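You operate a simulated robot arm through the tools that you are given. There is no shell and no other tool.

Carry out the task below with a simulated robot arm. There is one attempt and no reset: what you move stays moved.

JOB
Stack the silver box labelled "M5" from the blue table on top of the silver box labelled "M10". Then stack the grey box marked "352" from the steel table on top of the grey box labelled "330". Then take the white-bristle brush and leave it on the lower shelf of the battery bench. Then stack the green box marked "623" from the middle shelf of the steel rack on top of the green box marked "692". Then shut the lower middle door. Then close the green drawer. Then put two of the small brackets from the brown table on the green table. Then open the upper blue drawer. Keep to this order.

It is judged by the outcome, as a careful person would: the job done as asked, and still so three seconds after it is handed in. It fails if anything else is knocked over, pushed out of place, dropped, spilled or broken.

ROBOT AND FRAMES
A 7-joint arm with a two-finger parallel gripper on a trunk, on a base that drives. Base frame: it is fixed to the floor where the robot stands at the start and does not move with it; the origin is under the middle of the robot, x ahead of it, y to its left, z up; the surface under the hand at the start is at about z = 880. Units: mm, rad, N and s.
With the tool pointing down near the work surface it reaches from about 300 to 720 mm from the robot's upright axis, wherever it stands. Its first joint turns from -2.897 to 2.897 rad. Places, roughly: green box [0, -3000, 1000]; green drawer [-7900, -1300, 500]; green table [700, 1200, 900]; grey box [-1000, -1000, 1000]; lower middle door [-6500, -2500, 700]; lower shelf of the battery bench [-1100, -2900, 300]; silver box [500, 0, 1000]; small bracket (5x4x4 cm) [700, 3300, 900]; upper blue drawer [-900, -3100, 1000]; white-bristle brush (11x5x6 cm) [-1100, -1400, 900]. Payload 3.43 kg.
The TCP is the grasp point between the finger pads, 34 mm short of the fingertips. In the tool frame z runs along the fingers and y along their closing line. Largest opening 128 mm; finger width 24, thickness 12; the body of the gripper, 48 by 130 mm, starts 96 mm behind the TCP.
Orientation is that of the tool frame in the base frame, as [roll, pitch, yaw] about the fixed x, y, z axes, in that order (R = Rz(yaw) Ry(pitch) Rx(roll)). With the fingers straight down and closing along the base's y, the tool's x points along the base's -x, its y along +y and its z along -z.

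CONTROLS
- The arm moves only by the tool jog_arm. Its argument "plan" is a list of rows, each a list of 7 numbers: the shift along the base's x, y, z in units of 30 mm (1.0 is 30 mm), then the turn, a rotation vector about the base's x, y, z in units of 4 degrees (1.0 is 4 degrees), then the closure, from 0 (fully open) to 1 (shut). In form: [[dx, dy, dz, rx, ry, rz, grip], ...]. A call has 1 to 20 rows; each row shifts and turns the commanded pose from where the row before left it. A call with a number of a shift or a turn outside -1 to 1 is refused whole. Each row takes 0.2 s and may step no farther than 50 mm and 0.15 rad from the row before; otherwise, or with a gripper value out of range, the whole call is refused. A pose out of reach is approached as far as the arm can. The call stops where the force on the tool passes 40 N (or 10 N more than at its start, if that is more) or the arm is blocked; 0.2 s more then pass. The fingers move at their own pace (about 108 mm/s each) and stop on an object; they squeeze with about 32 N. The grip force told is the motor's: it shows also when the fingers shut on nothing. Time passes only in rows, and 0.2 s behind the last, so rows that do not move let the fingers close. The reply holds the time, the measured pose of the TCP, the force on the tool along the base axes, the opening and the grip force, in the units named above and with some noise, with the torque about the TCP (base axes, N m) and any sound that the robot's microphone picked up, and new pictures: "views" is both (left out), scene, wrist or none.
- Cameras (640 x 400 px; columns grow to the right, rows downward): "scene" is now at [-5.5, 147.3, 1565.2]; the picture's right is [0.10, -1.00, 0.00], its down [-0.64, -0.06, -0.77] and it looks along [0.77, 0.07, -0.64] (base axes); focal length 290 px, centre (320, 200). "wrist" rides on the gripper at [76, -11, -160] in the tool frame; the picture's right is [0.15, 0.99, 0.00], its down [-0.88, 0.13, -0.46] and it looks along [-0.45, 0.07, 0.89] (tool axes); focal length 234 px, centre (320, 200). There is no depth. A picture from a camera that has moved, and an enlarged one, comes with that camera's place and axes in the base frame and with its lens.
- slide_trunk(by): slides the trunk up (or, below 0, down) by that many mm; the arm and the scene camera ride with it, the base frame stays. It gives what a move gives, with no picture.
- roll_base(legs): drives the robot by 1 to 6 legs, each [ahead, left, turn to the left] in mm, mm and rad, along the robot's own axes; the way and the turn of a leg run together, so that a leg with both is an arc; at most 1500 mm and 3.142 rad a leg. The arm and the cameras ride along, it lands a little off, and it stops where it bumps. It gives what a move gives, and a new picture of the scene camera.
- pan_tilt(pan, tilt): turns the head with the scene camera to pan (to the left, within 1.501 rad either way) and tilt (down, from -0.506 to 1.204), counted from straight ahead of the robot. It gives what a move gives, and a new picture of the scene camera.
- enlarge(camera, box): a new picture of the part [left, top, right, bottom] of that camera's present view, enlarged. It takes no simulated time.
- job_done(): hands the job in; it is judged then, once.

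Nothing tells you exact positions but the pictures and the camera data. Unless the task says otherwise, let go and move clear before handing in.

The tools are called after "Request:" as name(argument=value, ...) on one line, values as JSON. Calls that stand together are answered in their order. jog_arm: Moves the arm, as the interface text tells. Its arguments: {"type":"object","properties":{"plan":{"type":"array","items":{"type":"array","items":{"type":"number"}}},"views":{"type":"string","enum":["both","scene","wrist","none"]}},"required":["plan"]} The other tools are called the same way: slide_trunk (by) slides the trunk up or down; roll_base (legs) drives the base; pan_tilt (pan, tilt) turns the head that bears the scene camera; enlarge (camera, box) takes an enlarged picture of a part of a camera's view; job_done () hands the job in.

At the start:

```text
clock: 0.0
ee_pos: [420.5, 37.5, 1203.8]
tcp_rot: [3.141, 0.0, 3.14]
contact_force: [0.2, 0.1, -0.3]
torque: [0.0, -0.01, 0.01]
finger_gap: 128.0
grip_force: 0.0
trunk travel left (down, up): [-275.0, 49.0]
robot x, y, heading: [3.6, -4.3, 0.004]
head pan, tilt: [0.096, 0.693]
```

scene: 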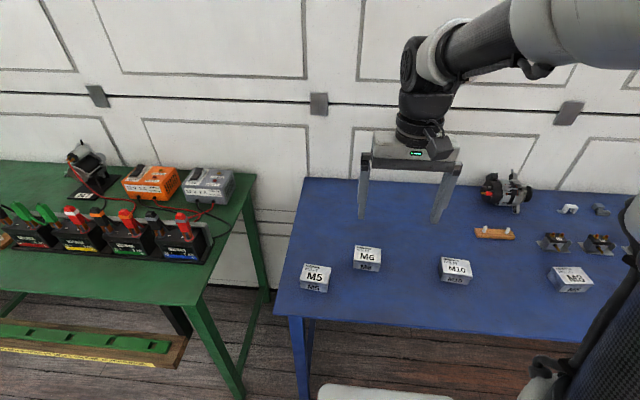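
wrist: 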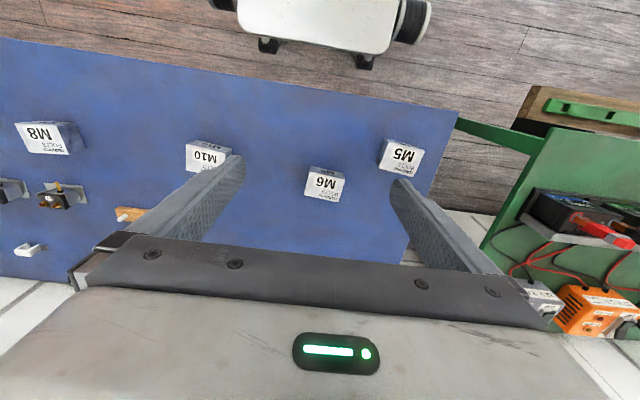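

The blue table is ahead, with M5 near (455, 200) and M10 near (525, -180). I'll take a closer look at the boxes before moving.

Request:
enlarge(camera="scene", box=[280, 220, 500, 320])

Request:
enlarge(camera="wrist", box=[160, 110, 440, 220])

```text
2.91 times, centred on (390, 270) of scene
camera zoom: at [-5.5, 147.3, 1565.2], right [0.1, -1.0, 0.0], down [-0.64, -0.06, -0.77], along [0.77, 0.07, -0.64], focal length 842 px, centre (116, -4)
```

zoom: 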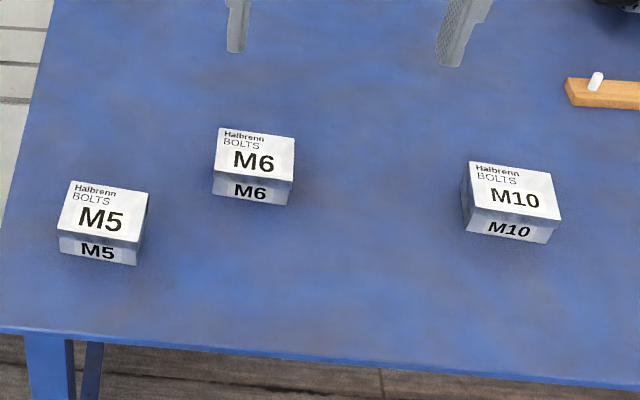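

```text
2.29 times, centred on (300, 165) of wrist
camera zoom: at [345.8, 26.5, 1363.4], right [-0.15, 0.99, 0.0], down [0.88, 0.13, 0.46], along [0.45, 0.07, -0.89], focal length 535 px, centre (366, 280)
```

zoom: 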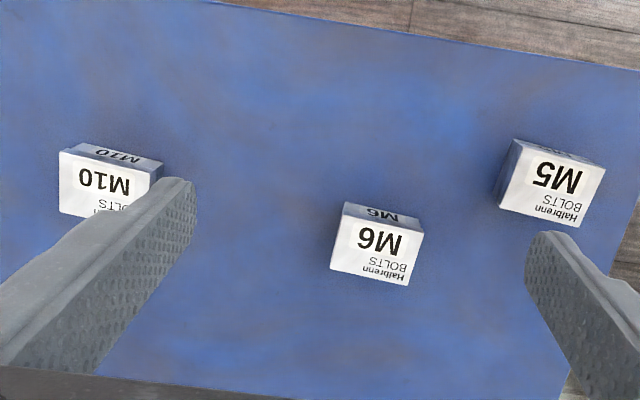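

M5 has its centre near (462, 205), is about 56x73x36 mm and is turned about -0.1 rad. M10 is near (524, -176) with the same turn. I'll move above M5 and check with the wrist camera.

Request:
jog_arm(plan=[[0.173, 0.698, -0.891, 0, 0, -0.172, 0], [0.173, 0.698, -0.891, 0, 0, -0.172, 0], [0.173, 0.698, -0.891, 0, 0, -0.172, 0], [0.173, 0.698, -0.891, 0, 0, -0.172, 0], [0.173, 0.698, -0.891, 0, 0, -0.172, 0], [0.173, 0.698, -0.891, 0, 0, -0.172, 0], [0.173, 0.698, -0.891, 0, 0, -0.172, 0], [0.173, 0.698, -0.891, 0, 0, -0.172, 0], [0, 0, 0, 0, 0, 0, 0]])

```text
clock: 2.0
ee_pos: [462.3, 205.0, 991.2]
tcp_rot: [3.141, -0.001, 3.044]
contact_force: [0.3, 0.4, -0.4]
torque: [-0.01, 0.01, -0.02]
finger_gap: 128.0
grip_force: 0.0
trunk travel left (down, up): [-275.0, 49.0]
robot x, y, heading: [-1.6, 2.3, -0.002]
head pan, tilt: [0.096, 0.693]
camera scene: at [-5.4, 147.4, 1565.2], right [0.1, -1.0, 0.0], down [-0.64, -0.06, -0.77], along [0.77, 0.07, -0.64], focal length 290 px, centre (320, 200)
camera wrist: at [386.4, 200.3, 1150.5], right [-0.05, 1.0, 0.0], down [0.89, 0.04, 0.46], along [0.46, 0.02, -0.89], focal length 234 px, centre (320, 200)
```

scene: 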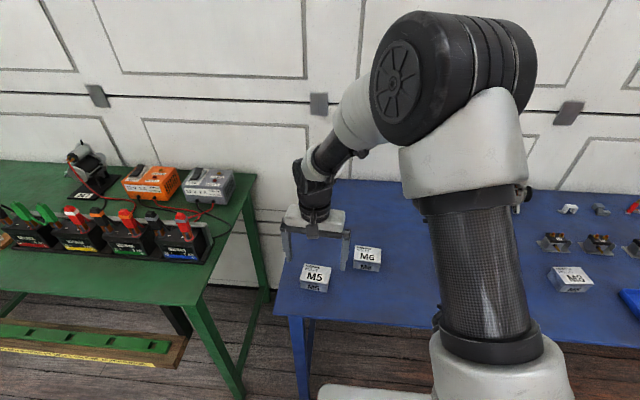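
wrist: 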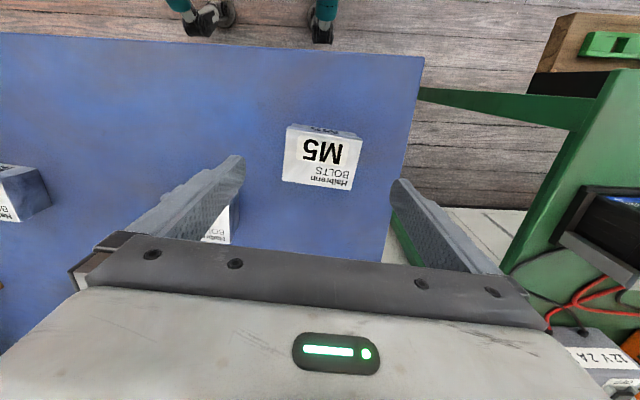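

The wrist view puts M5's centre at (463, 204), straight under the gripper. I'll lower to grasp height and close.

Request:
jog_arm(plan=[[0, 0, -0.769, 0, 0, 0, 0], [0, 0, -0.769, 0, 0, 0, 0], [0, 0, -0.769, 0, 0, 0, 0], [0, 0, 0, 0, 0, 0, 0], [0, 0, 0, 0, 0, 0, 0.3], [0, 0, 0, 0, 0, 0, 0.6], [0, 0, 0, 0, 0, 0, 1], [0, 0, 0, 0, 0, 0, 1]])

```text
clock: 3.8
ee_pos: [462.9, 204.2, 921.3]
tcp_rot: [3.141, 0.001, 3.045]
contact_force: [0.2, 0.2, -0.1]
torque: [0.07, -0.07, 0.01]
finger_gap: 74.8
grip_force: 32.3
trunk travel left (down, up): [-275.0, 49.0]
robot x, y, heading: [-2.4, 0.4, -0.004]
head pan, tilt: [0.096, 0.693]
camera scene: at [-5.3, 147.3, 1565.1], right [0.1, -1.0, 0.0], down [-0.64, -0.06, -0.77], along [0.77, 0.07, -0.64], focal length 290 px, centre (320, 200)
camera wrist: at [387.1, 200.3, 1080.6], right [-0.05, 1.0, 0.0], down [0.89, 0.05, 0.46], along [0.45, 0.02, -0.89], focal length 234 px, centre (320, 200)
```

scene: 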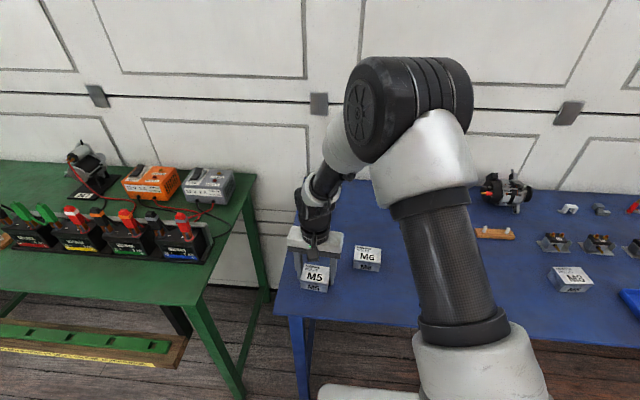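
wrist: 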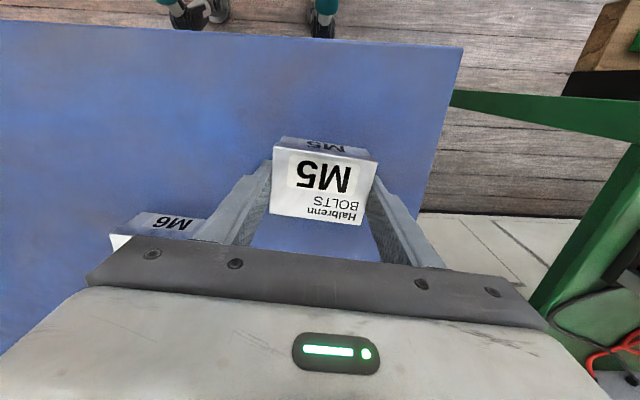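

M5 is held. I'll lift it 90 mm and carry it over to M10.

Request:
jog_arm(plan=[[0, 0, 0.5, 0, 0, 0, 1], [0, 0, 1, 0, 0, 0, 1], [0, 0, 1, 0, 0, 0, 1], [0, 0, 0.6, 0, 0, 0, 1], [0.146, -0.905, 0, 0, 0, 0, 1], [0.146, -0.905, 0, 0, 0, 0, 1], [0.146, -0.905, 0, 0, 0, 0, 1], [0.146, -0.905, 0, 0, 0, 0, 1], [0.146, -0.905, 0, 0, 0, 0, 1], [0.146, -0.905, 0, 0, 0, 0, 1], [0.146, -0.905, 0, 0, 0, 0, 1], [0.146, -0.905, 0, 0, 0, 0, 1], [0.146, -0.905, 0, 0, 0, 0, 1], [0.146, -0.905, 0, 0, 0, 0, 1], [0.146, -0.905, 0, 0, 0, 0, 1], [0.146, -0.905, 0, 0, 0, 0, 1], [0.146, -0.905, 0, 0, 0, 0, 1], [0.146, -0.905, 0, 0, 0, 0, 1], [0, 0, 0, 0, 0, 0, 1]])

Request:
enlarge(camera="wrist", box=[200, 100, 440, 250])

```text
clock: 7.8
ee_pos: [524.1, -176.4, 1010.8]
tcp_rot: [-3.141, -0.001, 3.046]
contact_force: [0.1, -0.4, -3.4]
torque: [-0.02, 0.02, 0.01]
finger_gap: 74.4
grip_force: 32.3
trunk travel left (down, up): [-275.0, 49.0]
robot x, y, heading: [1.6, -0.8, 0.005]
head pan, tilt: [0.096, 0.693]
camera scene: at [-5.2, 147.1, 1565.2], right [0.1, -1.0, 0.0], down [-0.64, -0.06, -0.77], along [0.77, 0.07, -0.64], focal length 290 px, centre (320, 200)
camera wrist: at [447.5, -179.7, 1171.7], right [-0.05, 1.0, 0.0], down [0.89, 0.04, 0.46], along [0.45, 0.02, -0.89], focal length 234 px, centre (320, 200)
```

scene: 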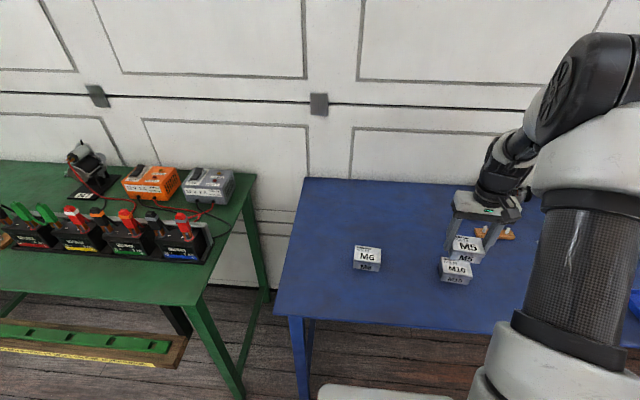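
wrist: 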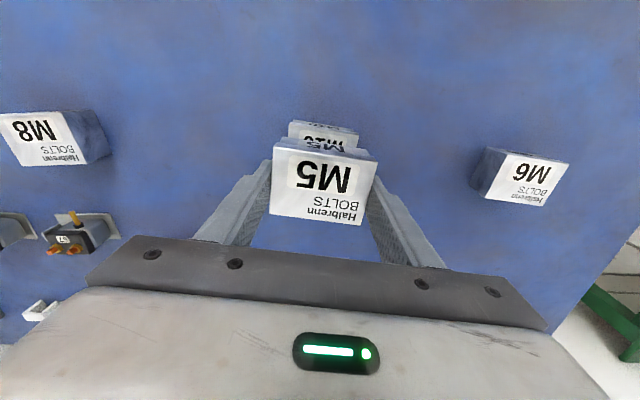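

```text
2.67 times, centred on (320, 175) of wrist
camera zoom: at [447.5, -179.7, 1171.7], right [-0.05, 1.0, 0.0], down [0.89, 0.04, 0.46], along [0.45, 0.02, -0.89], focal length 624 px, centre (320, 267)
```

zoom: 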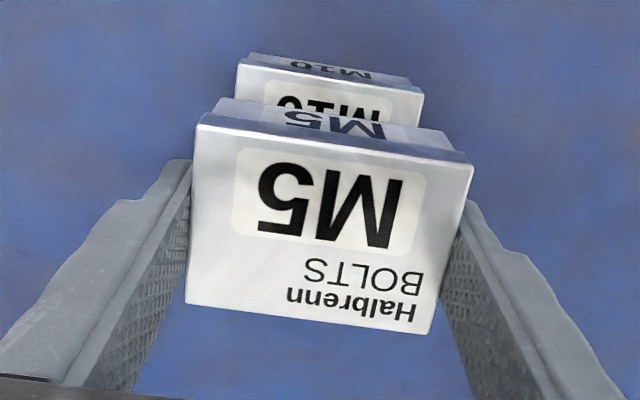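

M5 is aligned with M10 to within a millimetre or two. I'll lower it to just above contact.

Request:
jog_arm(plan=[[0, 0, -0.6, 0, 0, 0, 1], [0, 0, -0.6, 0, 0, 0, 1], [0, 0, -0.35, 0, 0, 0, 1], [0, 0, -0.1, 0, 0, 0, 1], [0, 0, 0, 0, 0, 0, 1]], views="wrist")

Request:
jog_arm(plan=[[0, 0, -0.05, 0, 0, 0, 1], [0, 0, -0.05, 0, 0, 0, 1], [0, 0, 0, 0, 0, 0, 1]], views="wrist")

```text
clock: 9.0
ee_pos: [523.9, -174.5, 963.6]
tcp_rot: [-3.139, 0.001, 3.046]
contact_force: [0.2, -0.1, -3.6]
torque: [0.02, -0.04, 0.01]
finger_gap: 74.6
grip_force: 32.0
trunk travel left (down, up): [-275.0, 49.0]
robot x, y, heading: [2.8, 0.6, -0.001]
head pan, tilt: [0.096, 0.693]
camera wrist: at [447.7, -179.0, 1123.4], right [-0.05, 1.0, 0.0], down [0.89, 0.04, 0.46], along [0.45, 0.02, -0.89], focal length 234 px, centre (320, 200)
```

wrist: 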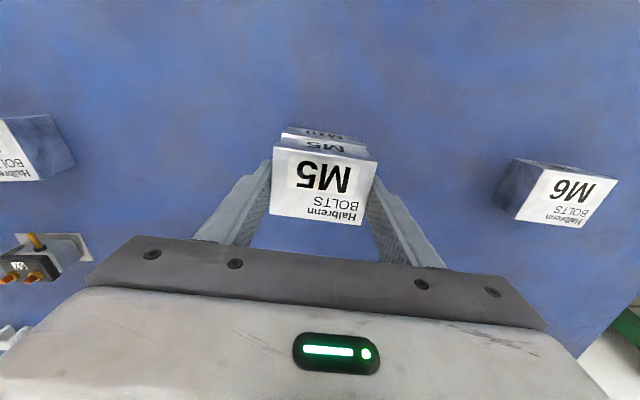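

```text
clock: 9.8
ee_pos: [524.7, -175.9, 960.2]
tcp_rot: [-3.141, 0.0, 3.045]
contact_force: [-0.3, 0.7, -2.4]
torque: [-0.02, -0.01, -0.02]
finger_gap: 74.7
grip_force: 31.6
trunk travel left (down, up): [-275.0, 49.0]
robot x, y, heading: [0.2, -0.9, 0.006]
head pan, tilt: [0.096, 0.693]
camera wrist: at [448.1, -179.4, 1120.9], right [-0.05, 1.0, 0.0], down [0.89, 0.04, 0.46], along [0.46, 0.02, -0.89], focal length 234 px, centre (320, 200)
```

wrist: 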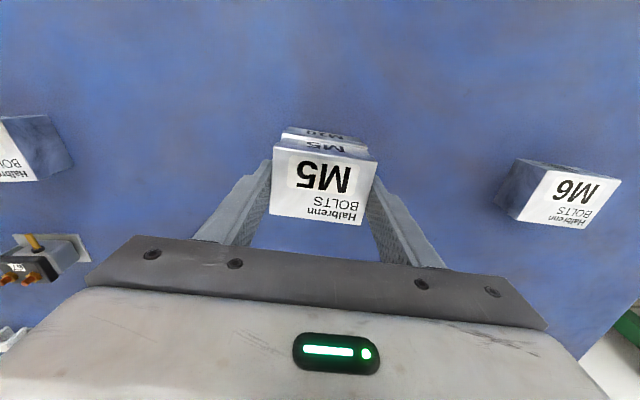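

Not clearly touching yet, so I'll keep lowering in small steps.

Request:
jog_arm(plan=[[0, 0, -0.05, 0, 0, 0, 1], [0, 0, 0, 0, 0, 0, 1]], views="none")

Request:
jog_arm(plan=[[0, 0, -0.05, 0, 0, 0, 1], [0, 0, 0, 0, 0, 0, 1]], views="none")

```text
clock: 10.4
ee_pos: [524.8, -174.9, 960.7]
tcp_rot: [3.141, 0.001, 3.046]
contact_force: [-1.7, 2.1, 6.7]
torque: [0.15, 0.33, -0.12]
finger_gap: 74.5
grip_force: 32.6
trunk travel left (down, up): [-275.0, 49.0]
robot x, y, heading: [-4.1, -0.1, 0.001]
head pan, tilt: [0.096, 0.693]
```

```text
clock: 11.0
ee_pos: [524.6, -175.7, 960.9]
tcp_rot: [-3.139, 0.004, 3.046]
contact_force: [-2.3, 4.7, 21.6]
torque: [0.21, 0.23, -0.2]
finger_gap: 74.7
grip_force: 31.8
trunk travel left (down, up): [-275.0, 49.0]
robot x, y, heading: [-1.6, 1.9, -0.002]
head pan, tilt: [0.096, 0.693]
```

The box is resting on M10. I'll ease off the push, open and rise clear.

Request:
jog_arm(plan=[[0, 0, 0.05, 0, 0, 0, 1], [0, 0, 0, 0, 0, 0, 0.35], [0, 0, 0, 0, 0, 0, 0.2], [0, 0, 0, 0, 0, 0, 0], [0, 0, 0, 0, 0, 0, 0], [0, 0, 0.5, 0, 0, 0, 0], [0, 0, 1, 0, 0, 0, 0], [0, 0, 1, 0, 0, 0, 0], [0, 0, 1, 0, 0, 0, 0], [0, 0, 0, 0, 0, 0, 0]])

Request:
enlarge(camera="wrist", box=[200, 100, 440, 250])

```text
clock: 13.2
ee_pos: [524.3, -177.6, 1061.8]
tcp_rot: [3.141, -0.001, 3.045]
contact_force: [0.6, 0.7, -0.4]
torque: [0.0, -0.04, 0.01]
finger_gap: 127.7
grip_force: 0.1
trunk travel left (down, up): [-275.0, 49.0]
robot x, y, heading: [-2.0, 1.7, 0.002]
head pan, tilt: [0.096, 0.693]
camera scene: at [-5.6, 147.3, 1565.2], right [0.1, -1.0, 0.0], down [-0.64, -0.06, -0.77], along [0.77, 0.07, -0.64], focal length 290 px, centre (320, 200)
camera wrist: at [448.7, -181.6, 1222.5], right [-0.05, 1.0, 0.0], down [0.89, 0.05, 0.46], along [0.46, 0.02, -0.89], focal length 234 px, centre (320, 200)
```

scene: 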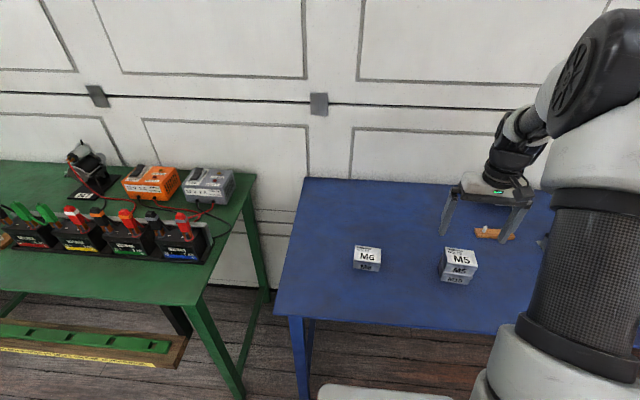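
wrist: 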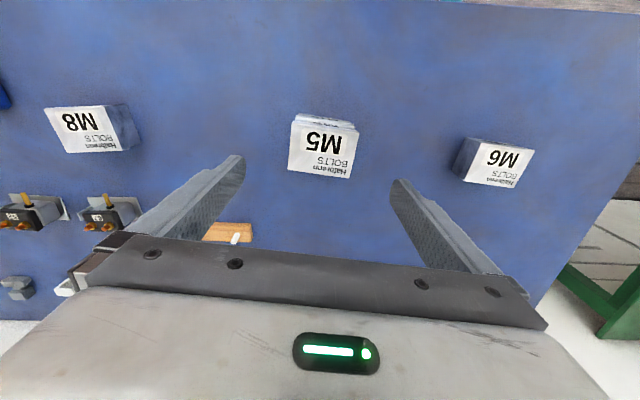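

```text
2.67 times, centred on (320, 175) of wrist
camera zoom: at [448.7, -181.6, 1222.5], right [-0.05, 1.0, 0.0], down [0.89, 0.05, 0.46], along [0.46, 0.02, -0.89], focal length 624 px, centre (320, 267)
```

zoom: 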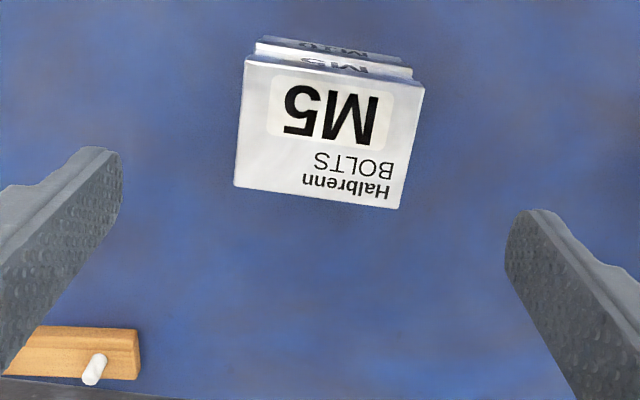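

M5 sits squarely on M10. Next I'll lift and tuck the arm, then look to the right for the steel table.

Request:
jog_arm(plan=[[-0.4, 0.7, 0.9, 0, 0, 0.17, 0.5], [-0.4, 0.7, 0.9, 0, 0, 0.17, 0.5], [-0.4, 0.7, 0.9, 0, 0, 0.17, 0.5], [-0.4, 0.7, 0.9, 0, 0, 0.17, 0.5], [-0.4, 0.7, 0.9, 0, 0, 0.17, 0.5], [-0.4, 0.7, 0.3, 0, 0, 0.17, 0.5], [-0.4, 0.7, 0, 0, 0, 0.17, 0.5], [-0.4, 0.7, 0, 0, 0, 0.18, 0.5], [-0.3, 0.3, 0, 0, 0, 0, 0.5]], views="none")

Request:
pan_tilt(pan=-1.5, tilt=0.5)

Request:
pan_tilt(pan=1.5, tilt=0.5)

```text
clock: 15.2
ee_pos: [418.5, 1.1, 1209.0]
tcp_rot: [-3.141, 0.0, 3.141]
contact_force: [0.0, 0.1, -0.6]
torque: [-0.02, 0.01, 0.01]
finger_gap: 64.2
grip_force: 0.0
trunk travel left (down, up): [-275.0, 49.0]
robot x, y, heading: [3.8, 3.3, 0.006]
head pan, tilt: [0.096, 0.693]
```

```text
clock: 16.9
ee_pos: [418.6, 0.5, 1207.9]
tcp_rot: [3.14, 0.0, 3.141]
contact_force: [-1.2, 0.1, 0.0]
torque: [-0.01, 0.0, 0.02]
finger_gap: 63.8
grip_force: 0.0
trunk travel left (down, up): [-275.0, 49.0]
robot x, y, heading: [4.4, 0.6, 0.0]
head pan, tilt: [-1.499, 0.499]
camera scene: at [-83.7, 48.4, 1582.3], right [-1.0, -0.07, 0.0], down [-0.03, 0.48, -0.88], along [0.06, -0.88, -0.48], focal length 290 px, centre (320, 200)
```

scene: 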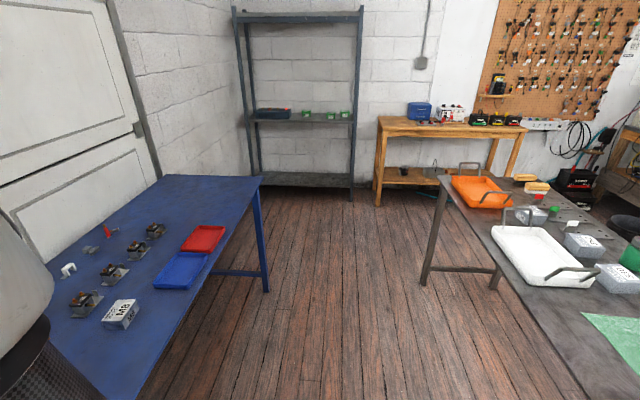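

```text
clock: 19.5
ee_pos: [418.6, 0.8, 1209.0]
tcp_rot: [3.141, -0.001, 3.141]
contact_force: [-0.9, 1.6, 0.3]
torque: [-0.03, 0.02, -0.02]
finger_gap: 63.8
grip_force: 0.0
trunk travel left (down, up): [-275.0, 49.0]
robot x, y, heading: [0.9, -0.2, -0.003]
head pan, tilt: [1.499, 0.499]
camera scene: at [-83.8, 229.9, 1582.3], right [1.0, -0.07, 0.0], down [-0.03, -0.48, -0.88], along [0.06, 0.88, -0.48], focal length 290 px, centre (320, 200)
```

scene: 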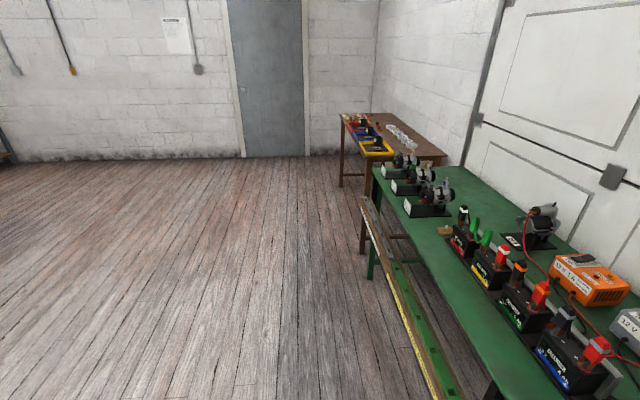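

The steel table's near edge is at about x = -675, behind and to the right. I'll turn right to face it, checking halfway.

Request:
pan_tilt(pan=0, tilt=0.6)

Request:
roll_base(legs=[[0, 0, -1.57]])

```text
clock: 21.1
ee_pos: [418.7, 0.5, 1209.6]
tcp_rot: [3.142, 0.0, -3.141]
contact_force: [-0.5, -0.4, -0.2]
torque: [0.04, 0.0, 0.02]
finger_gap: 64.0
grip_force: 0.0
trunk travel left (down, up): [-275.0, 49.0]
robot x, y, heading: [1.0, -1.3, 0.001]
head pan, tilt: [0.0, 0.6]
camera scene: at [-1.9, 139.2, 1573.2], right [0.0, -1.0, 0.0], down [-0.56, 0.0, -0.83], along [0.83, 0.0, -0.56], focal length 290 px, centre (320, 200)
```

scene: 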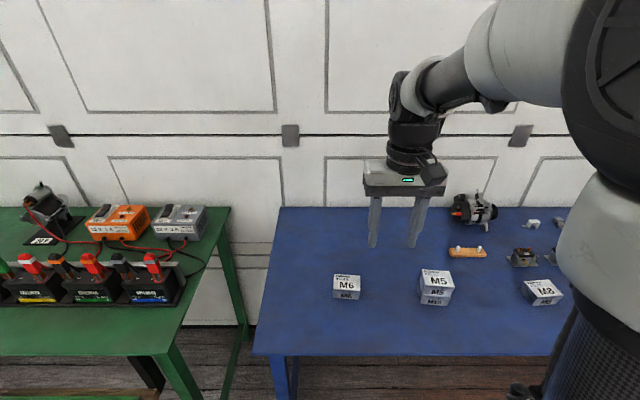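

```text
clock: 25.3
ee_pos: [13.0, -418.6, 1209.0]
tcp_rot: [-3.141, 0.0, 1.597]
contact_force: [-0.1, 0.2, -0.4]
torque: [0.0, -0.02, 0.04]
finger_gap: 64.1
grip_force: 0.0
trunk travel left (down, up): [-275.0, 49.0]
robot x, y, heading: [-2.7, -0.8, -1.544]
head pan, tilt: [0.0, 0.6]
camera scene: at [139.6, 4.6, 1573.2], right [-1.0, -0.03, 0.0], down [-0.02, 0.56, -0.83], along [0.02, -0.82, -0.56], focal length 290 px, centre (320, 200)
```

scene: 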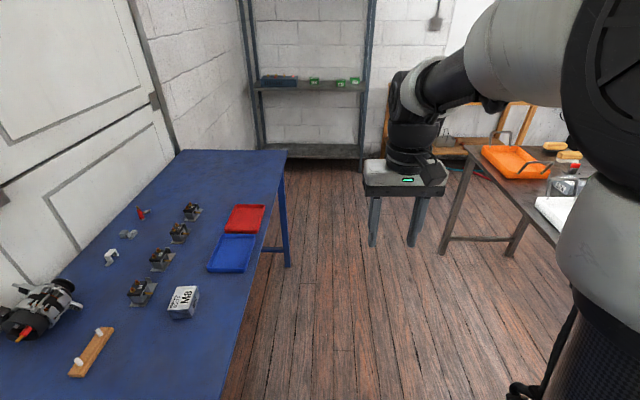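

The turn went well. I'll continue to face -x toward the steel table.

Request:
roll_base(legs=[[0, 0, -1.59]])

```text
clock: 29.7
ee_pos: [-419.7, -2.8, 1207.9]
tcp_rot: [-3.141, -0.001, 0.004]
contact_force: [-0.9, 0.5, 0.4]
torque: [0.0, 0.01, 0.0]
finger_gap: 64.0
grip_force: 0.1
trunk travel left (down, up): [-275.0, 49.0]
robot x, y, heading: [-0.5, 1.5, -3.138]
head pan, tilt: [0.0, 0.6]
camera scene: at [1.9, -140.9, 1573.2], right [0.0, 1.0, 0.0], down [0.56, 0.0, -0.83], along [-0.83, 0.0, -0.56], focal length 290 px, centre (320, 200)
```

scene: 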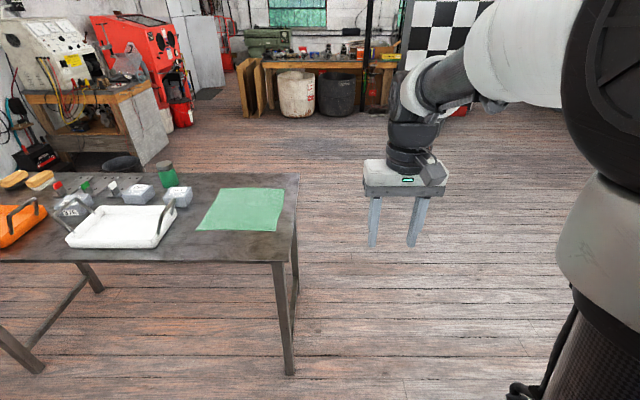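

The steel table is to the front left. I'll strafe left along it and step a little forward.

Request:
roll_base(legs=[[100, 0, 0], [0, 850, 0]])

Request:
pan_tilt(pan=0, tilt=0.75)

```text
clock: 39.0
ee_pos: [-510.0, -859.4, 1208.5]
tcp_rot: [3.141, 0.0, 0.018]
contact_force: [0.1, -0.2, -0.1]
torque: [0.01, 0.01, -0.01]
finger_gap: 63.9
grip_force: 0.2
trunk travel left (down, up): [-275.0, 49.0]
robot x, y, heading: [-91.1, -851.8, -3.12]
head pan, tilt: [0.0, 0.6]
camera scene: at [-87.9, -990.2, 1573.2], right [-0.02, 1.0, 0.0], down [0.56, 0.01, -0.83], along [-0.82, -0.02, -0.56], focal length 290 px, centre (320, 200)
```

scene: 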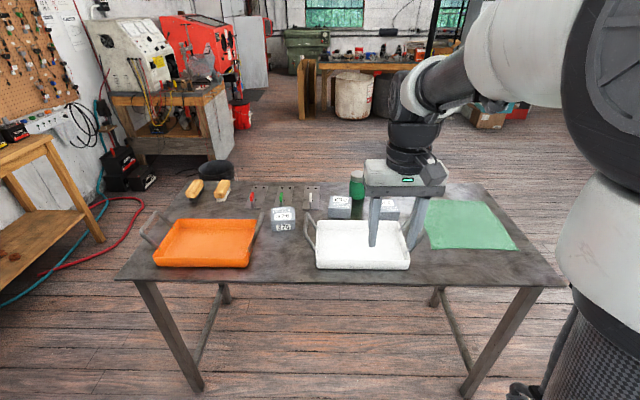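

```text
clock: 39.7
ee_pos: [-510.6, -856.7, 1208.3]
tcp_rot: [-3.141, 0.001, 0.018]
contact_force: [-0.6, -0.3, -0.5]
torque: [-0.01, -0.03, -0.03]
finger_gap: 64.0
grip_force: 0.2
trunk travel left (down, up): [-275.0, 49.0]
robot x, y, heading: [-92.3, -849.9, -3.125]
head pan, tilt: [0.0, 0.75]
camera scene: at [-82.4, -990.0, 1560.3], right [-0.02, 1.0, 0.0], down [0.68, 0.01, -0.73], along [-0.73, -0.01, -0.68], focal length 290 px, centre (320, 200)
```

scene: 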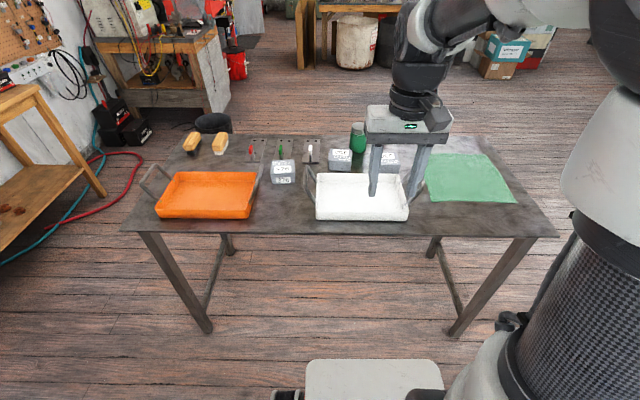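

I can see three grey boxes behind the trays and will read their labels.

Request:
enlarge(camera="scene", box=[170, 110, 330, 210])

Request:
enlarge(camera="scene", box=[290, 110, 450, 210])

```text
4.00 times, centred on (250, 160) of scene
camera zoom: at [-82.4, -990.0, 1560.3], right [-0.02, 1.0, 0.0], down [0.68, 0.01, -0.73], along [-0.73, -0.01, -0.68], focal length 1158 px, centre (600, 360)
```

zoom: 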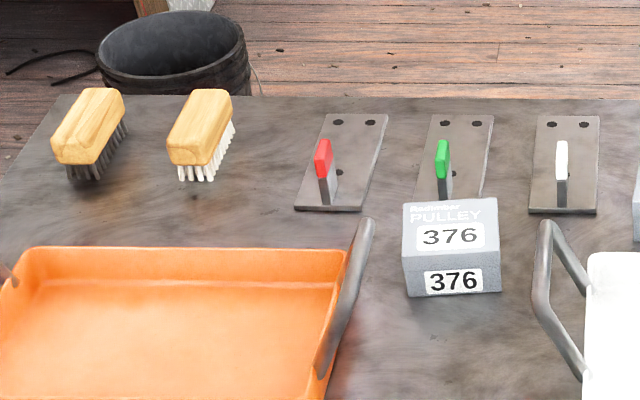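

```text
4.00 times, centred on (370, 160) of scene
camera zoom: at [-82.4, -990.0, 1560.3], right [-0.02, 1.0, 0.0], down [0.68, 0.01, -0.73], along [-0.73, -0.01, -0.68], focal length 1158 px, centre (120, 360)
```

zoom: 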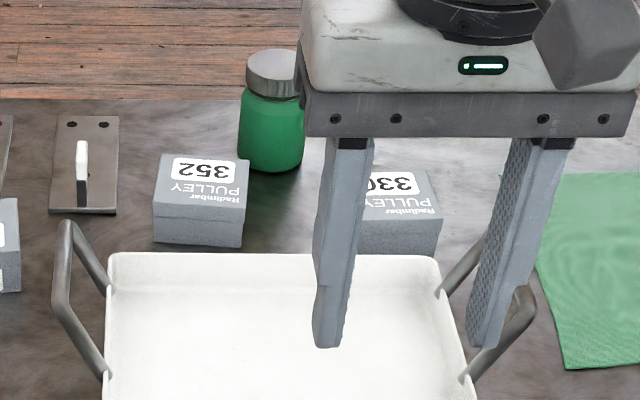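

352 and 330 are at about x = -1010 and y = -925 / -735, closer to the table's far side. That side has open floor and easier reach, so I'll drive round the table's +y end.

Request:
roll_base(legs=[[0, -1150, 0], [1450, 0, 0], [250, 0, 0]])

Request:
roll_base(legs=[[0, 0, 1.57], [0, 0, 1.57]])

```text
clock: 59.2
ee_pos: [-2239.7, 274.4, 1208.4]
tcp_rot: [3.141, 0.0, 0.008]
contact_force: [0.7, 0.1, 1.1]
torque: [0.03, -0.01, 0.01]
finger_gap: 63.8
grip_force: 0.0
trunk travel left (down, up): [-275.0, 49.0]
robot x, y, heading: [-1818.3, 279.0, -3.133]
head pan, tilt: [0.0, 0.75]
camera scene: at [-1812.1, 138.0, 1560.3], right [-0.01, 1.0, 0.0], down [0.68, 0.01, -0.73], along [-0.73, -0.01, -0.68], focal length 290 px, centre (320, 200)
```

scene: 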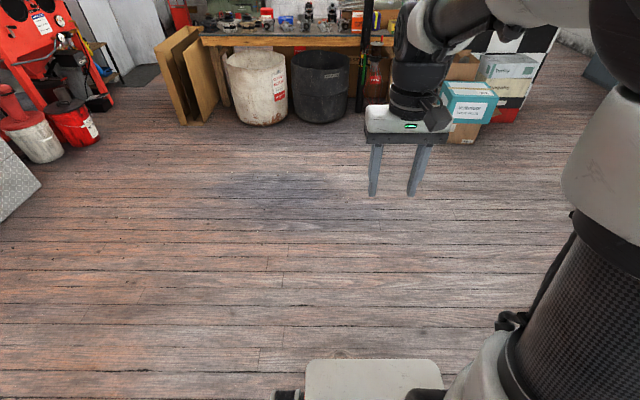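

```text
clock: 67.4
ee_pos: [-1401.2, 275.0, 1208.3]
tcp_rot: [-3.14, 0.0, 3.129]
contact_force: [0.5, -0.2, 0.2]
torque: [0.0, -0.01, 0.01]
finger_gap: 63.9
grip_force: 0.1
trunk travel left (down, up): [-275.0, 49.0]
robot x, y, heading: [-1821.8, 275.7, -0.015]
head pan, tilt: [0.0, 0.75]
camera scene: at [-1825.6, 418.1, 1560.3], right [-0.01, -1.0, 0.0], down [-0.68, 0.01, -0.73], along [0.73, -0.01, -0.68], focal length 290 px, centre (320, 200)
```

scene: 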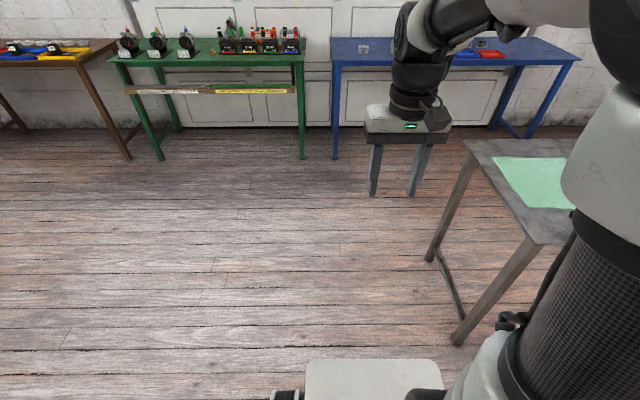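

There is open floor here. I'll strafe right along the far side of the table.

Request:
roll_base(legs=[[0, -1100, 0]])

```text
clock: 78.2
ee_pos: [-1418.2, -818.7, 1208.6]
tcp_rot: [-3.14, 0.002, 3.119]
contact_force: [-0.1, 0.0, 0.5]
torque: [-0.02, -0.02, 0.03]
finger_gap: 64.1
grip_force: 0.0
trunk travel left (down, up): [-275.0, 49.0]
robot x, y, heading: [-1837.6, -813.4, -0.025]
head pan, tilt: [0.0, 0.75]
camera scene: at [-1842.3, -672.1, 1560.3], right [-0.02, -1.0, 0.0], down [-0.68, 0.01, -0.73], along [0.73, -0.02, -0.68], focal length 290 px, centre (320, 200)
```

scene: 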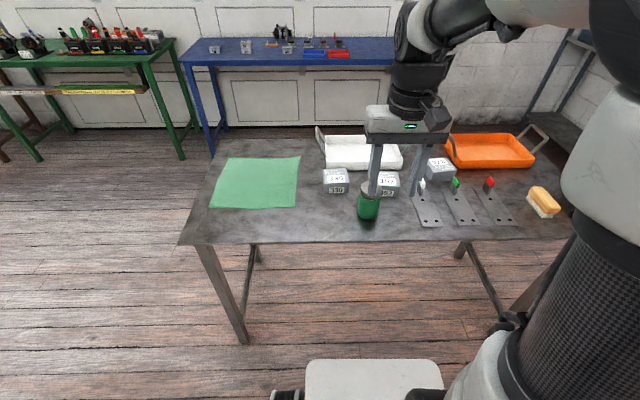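

I'll move in closer to the table edge, which is now at about x = -1280.

Request:
roll_base(legs=[[180, 0, 0.025]])

Request:
enlarge(camera="scene", box=[280, 160, 440, 260])

```text
clock: 79.7
ee_pos: [-1239.9, -811.3, 1208.1]
tcp_rot: [-3.14, 0.002, -3.14]
contact_force: [0.1, -0.5, 0.0]
torque: [0.0, 0.01, -0.01]
finger_gap: 64.0
grip_force: 0.0
trunk travel left (down, up): [-275.0, 49.0]
robot x, y, heading: [-1660.7, -815.9, 0.005]
head pan, tilt: [0.0, 0.75]
camera scene: at [-1666.2, -673.9, 1560.3], right [0.0, -1.0, 0.0], down [-0.68, 0.0, -0.73], along [0.73, 0.0, -0.68], focal length 290 px, centre (320, 200)
```

scene: 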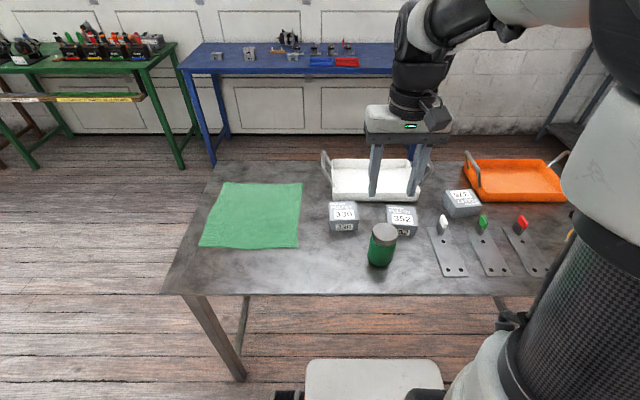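

```text
4.00 times, centred on (360, 210) of scene
camera zoom: at [-1666.2, -673.9, 1560.3], right [0.0, -1.0, 0.0], down [-0.68, 0.0, -0.73], along [0.73, 0.0, -0.68], focal length 1158 px, centre (160, 160)
```

zoom: 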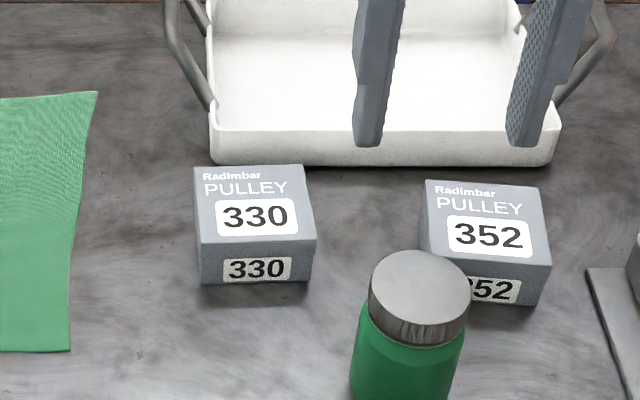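

Combining both views, the table top is at z ≈ 861 and the boxes are about 45 mm tall. 352 is centred near (-1034, -931) with yaw -0.12, and 330 near (-1014, -748) with yaw +0.035. I'll move above 352.

Request:
jog_arm(plan=[[0.686, -0.398, -0.5, 0, 0, -0.174, 0], [0.686, -0.398, -0.5, 0, 0, -0.174, 0], [0.686, -0.398, -0.5, 0, 0, -0.174, 0], [0.686, -0.398, -0.693, 0, 0, -0.174, 0], [0.686, -0.398, -0.693, 0, 0, -0.174, 0], [0.686, -0.398, -0.693, 0, 0, -0.174, 0], [0.686, -0.398, -0.8, 0, 0, -0.174, 0], [0.686, -0.398, -0.8, 0, 0, -0.174, 0], [0.686, -0.398, -0.8, 0, 0, -0.174, 0], [0.686, -0.398, -0.8, 0, 0, -0.174, 0], [0, 0, 0, 0, 0, 0, 0]])

Request:
enlarge(camera="wrist", box=[180, 80, 460, 255])

```text
clock: 82.1
ee_pos: [-1033.3, -930.7, 1006.1]
tcp_rot: [3.142, 0.001, 3.021]
contact_force: [0.4, -0.6, -0.6]
torque: [-0.02, -0.01, 0.04]
finger_gap: 127.8
grip_force: 0.1
trunk travel left (down, up): [-275.0, 49.0]
robot x, y, heading: [-1660.7, -810.4, 0.0]
head pan, tilt: [0.0, 0.75]
camera scene: at [-1666.4, -674.0, 1560.3], right [0.0, -1.0, 0.0], down [-0.68, 0.0, -0.73], along [0.73, 0.0, -0.68], focal length 290 px, centre (320, 200)
camera wrist: at [-1110.3, -933.6, 1166.3], right [-0.03, 1.0, 0.0], down [0.89, 0.02, 0.46], along [0.46, 0.01, -0.89], focal length 234 px, centre (320, 200)
```

scene: 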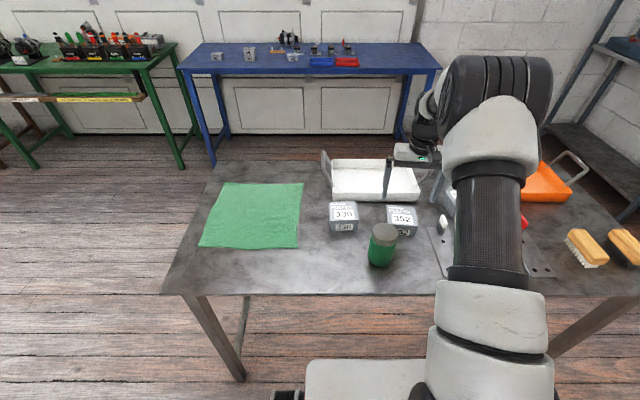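
wrist: 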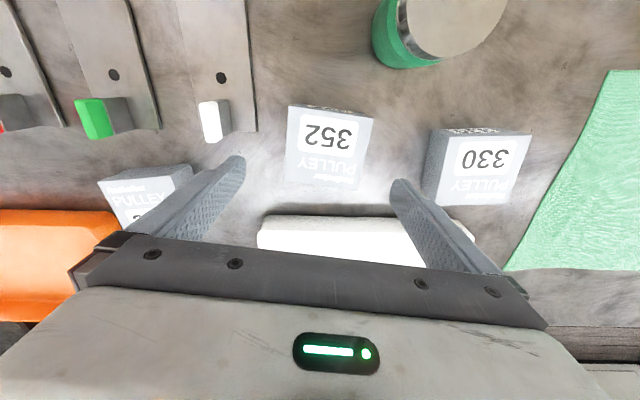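

```text
2.29 times, centred on (320, 168) of wrist
camera zoom: at [-1110.3, -933.6, 1166.3], right [-0.03, 1.0, 0.0], down [0.89, 0.02, 0.46], along [0.46, 0.01, -0.89], focal length 535 px, centre (320, 274)
```

zoom: 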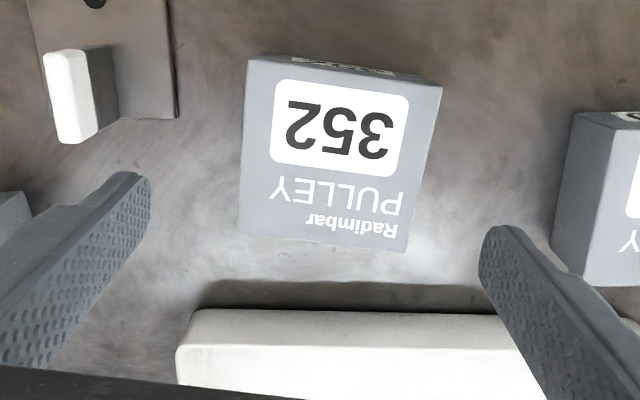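

The wrist view refines 352 to (-1039, -924) with yaw -0.095. I'll adjust, descend and grip.

Request:
jog_arm(plan=[[-0.18, 0.21, -0.3, 0, 0, 0.36, 0], [0, 0, -0.9, 0, 0, 0, 0], [0, 0, -0.9, 0, 0, 0, 0], [0, 0, -0.9, 0, 0, 0, 0], [0, 0, -0.4, 0, 0, 0, 0], [0, 0, 0, 0, 0, 0, 0]])

```text
clock: 83.5
ee_pos: [-1038.8, -923.6, 903.3]
tcp_rot: [3.141, 0.0, 3.045]
contact_force: [-0.3, 0.4, 0.3]
torque: [-0.03, -0.02, 0.01]
finger_gap: 128.3
grip_force: 0.1
trunk travel left (down, up): [-275.0, 49.0]
robot x, y, heading: [-1656.4, -810.1, 0.002]
head pan, tilt: [0.0, 0.75]
camera scene: at [-1666.5, -673.9, 1560.3], right [0.0, -1.0, 0.0], down [-0.68, 0.0, -0.73], along [0.73, 0.0, -0.68], focal length 290 px, centre (320, 200)
camera wrist: at [-1115.6, -927.8, 1063.9], right [-0.05, 1.0, 0.0], down [0.89, 0.05, 0.46], along [0.46, 0.02, -0.89], focal length 234 px, centre (320, 200)
```

scene: 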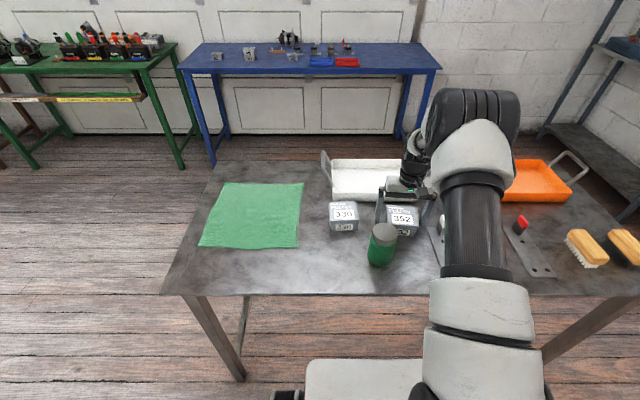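
wrist: 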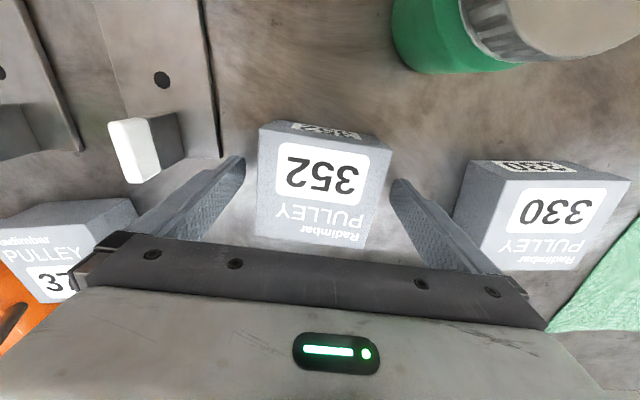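

The fingers straddle 352 cleanly, so I'll grip it and lift.

Request:
jog_arm(plan=[[0, 0, 0, 0, 0, 0, 0.2], [0, 0, 0, 0, 0, 0, 0.5], [0, 0, 0, 0, 0, 0, 1], [0, 0, 0, 0, 0, 0, 1], [0, 0, 0.4, 0, 0, 0, 1], [0, 0, 0.8, 0, 0, 0, 1], [0, 0, 0.9, 0, 0, 0, 1], [0, 0, 0.9, 0, 0, 0, 1], [0, 0, 0, 0, 0, 0, 1]])

Request:
enlarge(camera="wrist", box=[250, 80, 570, 280])

```text
clock: 85.5
ee_pos: [-1038.5, -923.6, 995.4]
tcp_rot: [3.141, -0.001, 3.046]
contact_force: [-1.2, 0.4, -3.2]
torque: [-0.01, -0.04, 0.01]
finger_gap: 89.7
grip_force: 32.7
trunk travel left (down, up): [-275.0, 49.0]
robot x, y, heading: [-1661.6, -812.9, 0.0]
head pan, tilt: [0.0, 0.75]
camera scene: at [-1666.4, -673.9, 1560.3], right [0.0, -1.0, 0.0], down [-0.68, 0.0, -0.73], along [0.73, 0.0, -0.68], focal length 290 px, centre (320, 200)
camera wrist: at [-1115.5, -927.4, 1155.3], right [-0.05, 1.0, 0.0], down [0.89, 0.05, 0.46], along [0.45, 0.02, -0.89], focal length 234 px, centre (320, 200)
```

scene: 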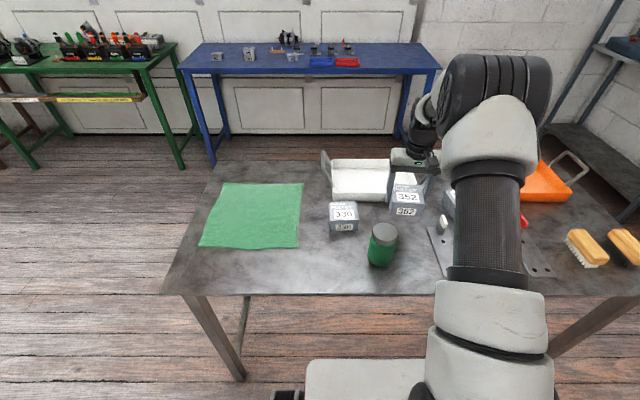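
wrist: 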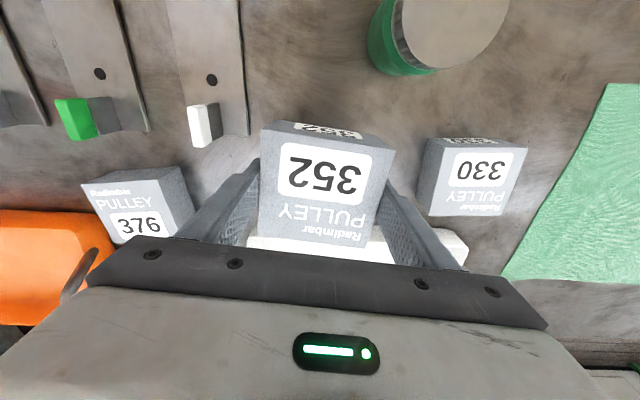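

```text
2.00 times, centred on (410, 180) of wrist
camera zoom: at [-1115.5, -927.4, 1155.3], right [-0.05, 1.0, 0.0], down [0.89, 0.05, 0.46], along [0.45, 0.02, -0.89], focal length 468 px, centre (140, 240)
```

zoom: 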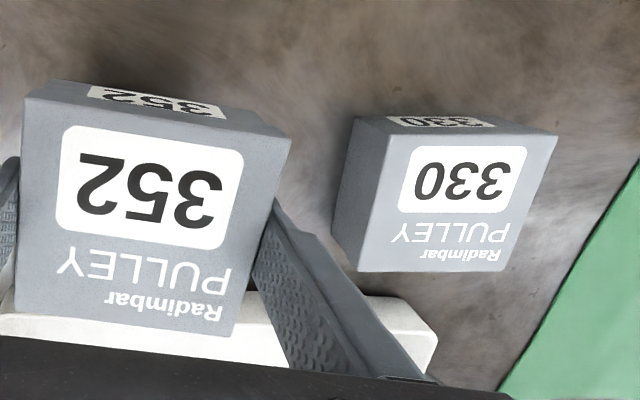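

352 is held. From the wrist camera, 330 is at (-1019.5, -742) with yaw about 0.05, so I'll carry 352 above it and check alignment.

Request:
jog_arm(plan=[[0.079, 0.758, 0, 0, 0, 0.261, 1], [0.079, 0.758, 0, 0, 0, 0.261, 1], [0.079, 0.758, 0, 0, 0, 0.261, 1], [0.079, 0.758, 0, 0, 0, 0.261, 1], [0.079, 0.758, 0, 0, 0, 0.261, 1], [0.079, 0.758, 0, 0, 0, 0.261, 1], [0.079, 0.758, 0, 0, 0, 0.261, 1], [0.079, 0.758, 0, 0, 0, 0.261, 1], [0, 0, 0, 0, 0, 0, 1]])

Request:
enlarge(camera="wrist", box=[200, 90, 440, 240])

```text
clock: 87.5
ee_pos: [-1019.9, -743.3, 991.1]
tcp_rot: [3.14, -0.001, -3.093]
contact_force: [-0.6, -0.1, -2.1]
torque: [0.01, 0.01, 0.0]
finger_gap: 89.7
grip_force: 32.4
trunk travel left (down, up): [-275.0, 49.0]
robot x, y, heading: [-1658.3, -812.9, -0.001]
head pan, tilt: [0.0, 0.75]
camera scene: at [-1666.3, -673.8, 1560.3], right [0.0, -1.0, 0.0], down [-0.68, 0.0, -0.73], along [0.73, 0.0, -0.68], focal length 290 px, centre (320, 200)
camera wrist: at [-1094.8, -758.0, 1153.2], right [-0.19, 0.98, 0.0], down [0.87, 0.17, 0.46], along [0.45, 0.09, -0.89], focal length 234 px, centre (320, 200)
```

scene: 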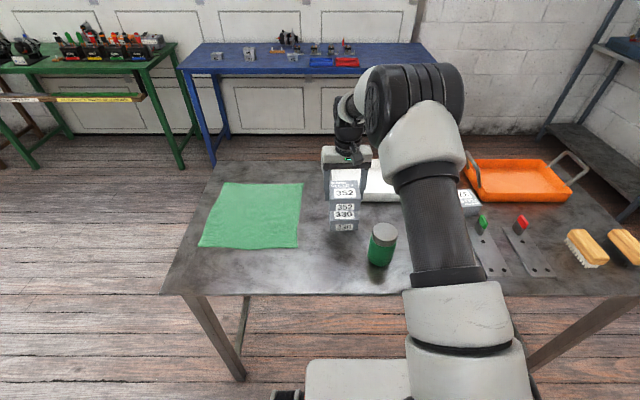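
wrist: 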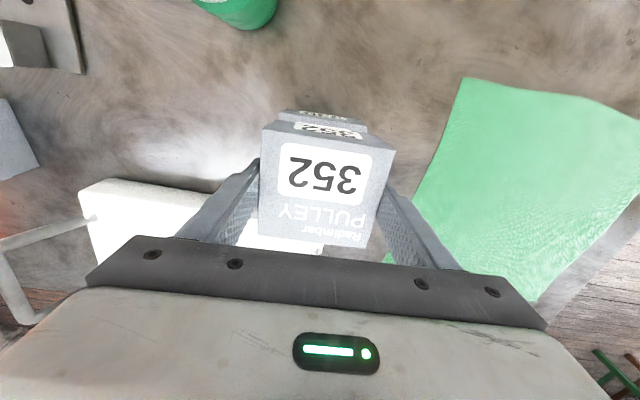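

```text
2.67 times, centred on (320, 165) of wrist
camera zoom: at [-1094.8, -758.0, 1153.2], right [-0.19, 0.98, 0.0], down [0.87, 0.17, 0.46], along [0.45, 0.09, -0.89], focal length 624 px, centre (320, 293)
```

zoom: 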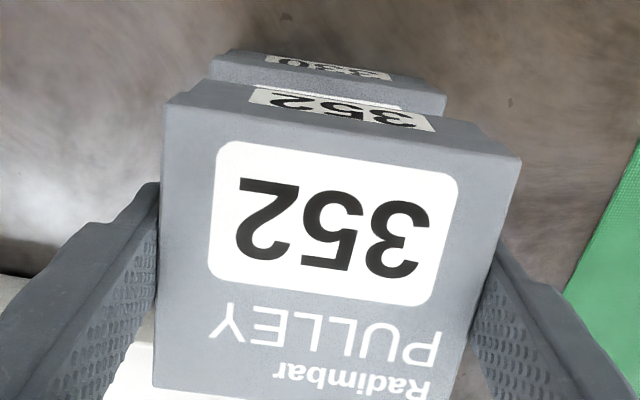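

352 is aligned with 330 to within about 3 mm. I'll nudge -2 mm in y and lower toward contact.

Request:
jog_arm(plan=[[0, -0.08, -0.4, 0, 0, 0, 1], [0, 0, -0.5, 0, 0, 0, 1], [0, 0, -0.3, 0, 0, 0, 1], [0, 0, -0.07, 0, 0, 0, 1], [0, 0, 0, 0, 0, 0, 1]], views="none")

Request:
jog_arm(plan=[[0, 0, -0.06, 0, 0, 0, 1], [0, 0, 0, 0, 0, 0, 1]], views="wrist")

```text
clock: 88.7
ee_pos: [-1020.3, -745.4, 954.7]
tcp_rot: [-3.141, 0.0, -3.092]
contact_force: [0.5, 0.8, -2.3]
torque: [0.01, -0.04, -0.02]
finger_gap: 89.8
grip_force: 32.0
trunk travel left (down, up): [-275.0, 49.0]
robot x, y, heading: [-1656.9, -812.4, -0.001]
head pan, tilt: [0.0, 0.75]
```

```text
clock: 89.3
ee_pos: [-1019.9, -745.7, 953.8]
tcp_rot: [-3.141, 0.001, -3.093]
contact_force: [-0.2, -0.4, 1.8]
torque: [-0.04, 0.3, -0.05]
finger_gap: 89.9
grip_force: 32.1
trunk travel left (down, up): [-275.0, 49.0]
robot x, y, heading: [-1660.6, -812.5, 0.005]
head pan, tilt: [0.0, 0.75]
camera wrist: at [-1095.3, -760.1, 1114.1], right [-0.19, 0.98, 0.0], down [0.87, 0.17, 0.46], along [0.45, 0.09, -0.89], focal length 234 px, centre (320, 200)
```

wrist: 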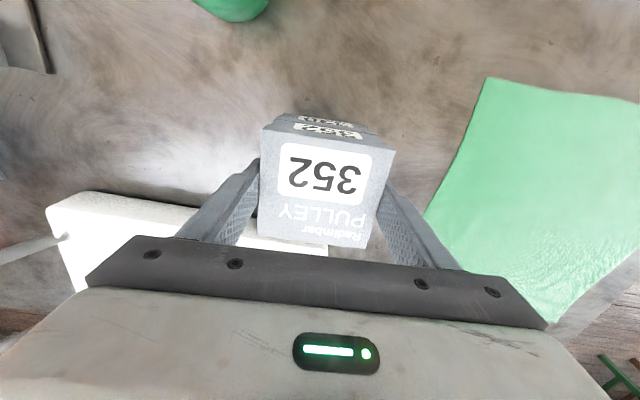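

Contact is starting (force 1.8 N with a torque). I'll go one small step further and confirm before releasing.

Request:
jog_arm(plan=[[0, 0, -0.04, 0, 0, 0, 1], [0, 0, 0, 0, 0, 0, 1]], views="none")

```text
clock: 89.9
ee_pos: [-1020.0, -744.9, 953.5]
tcp_rot: [3.142, 0.004, -3.092]
contact_force: [-0.8, -0.3, 13.2]
torque: [-0.06, 0.7, -0.02]
finger_gap: 89.5
grip_force: 31.5
trunk travel left (down, up): [-275.0, 49.0]
robot x, y, heading: [-1658.5, -815.7, 0.004]
head pan, tilt: [0.0, 0.75]
```

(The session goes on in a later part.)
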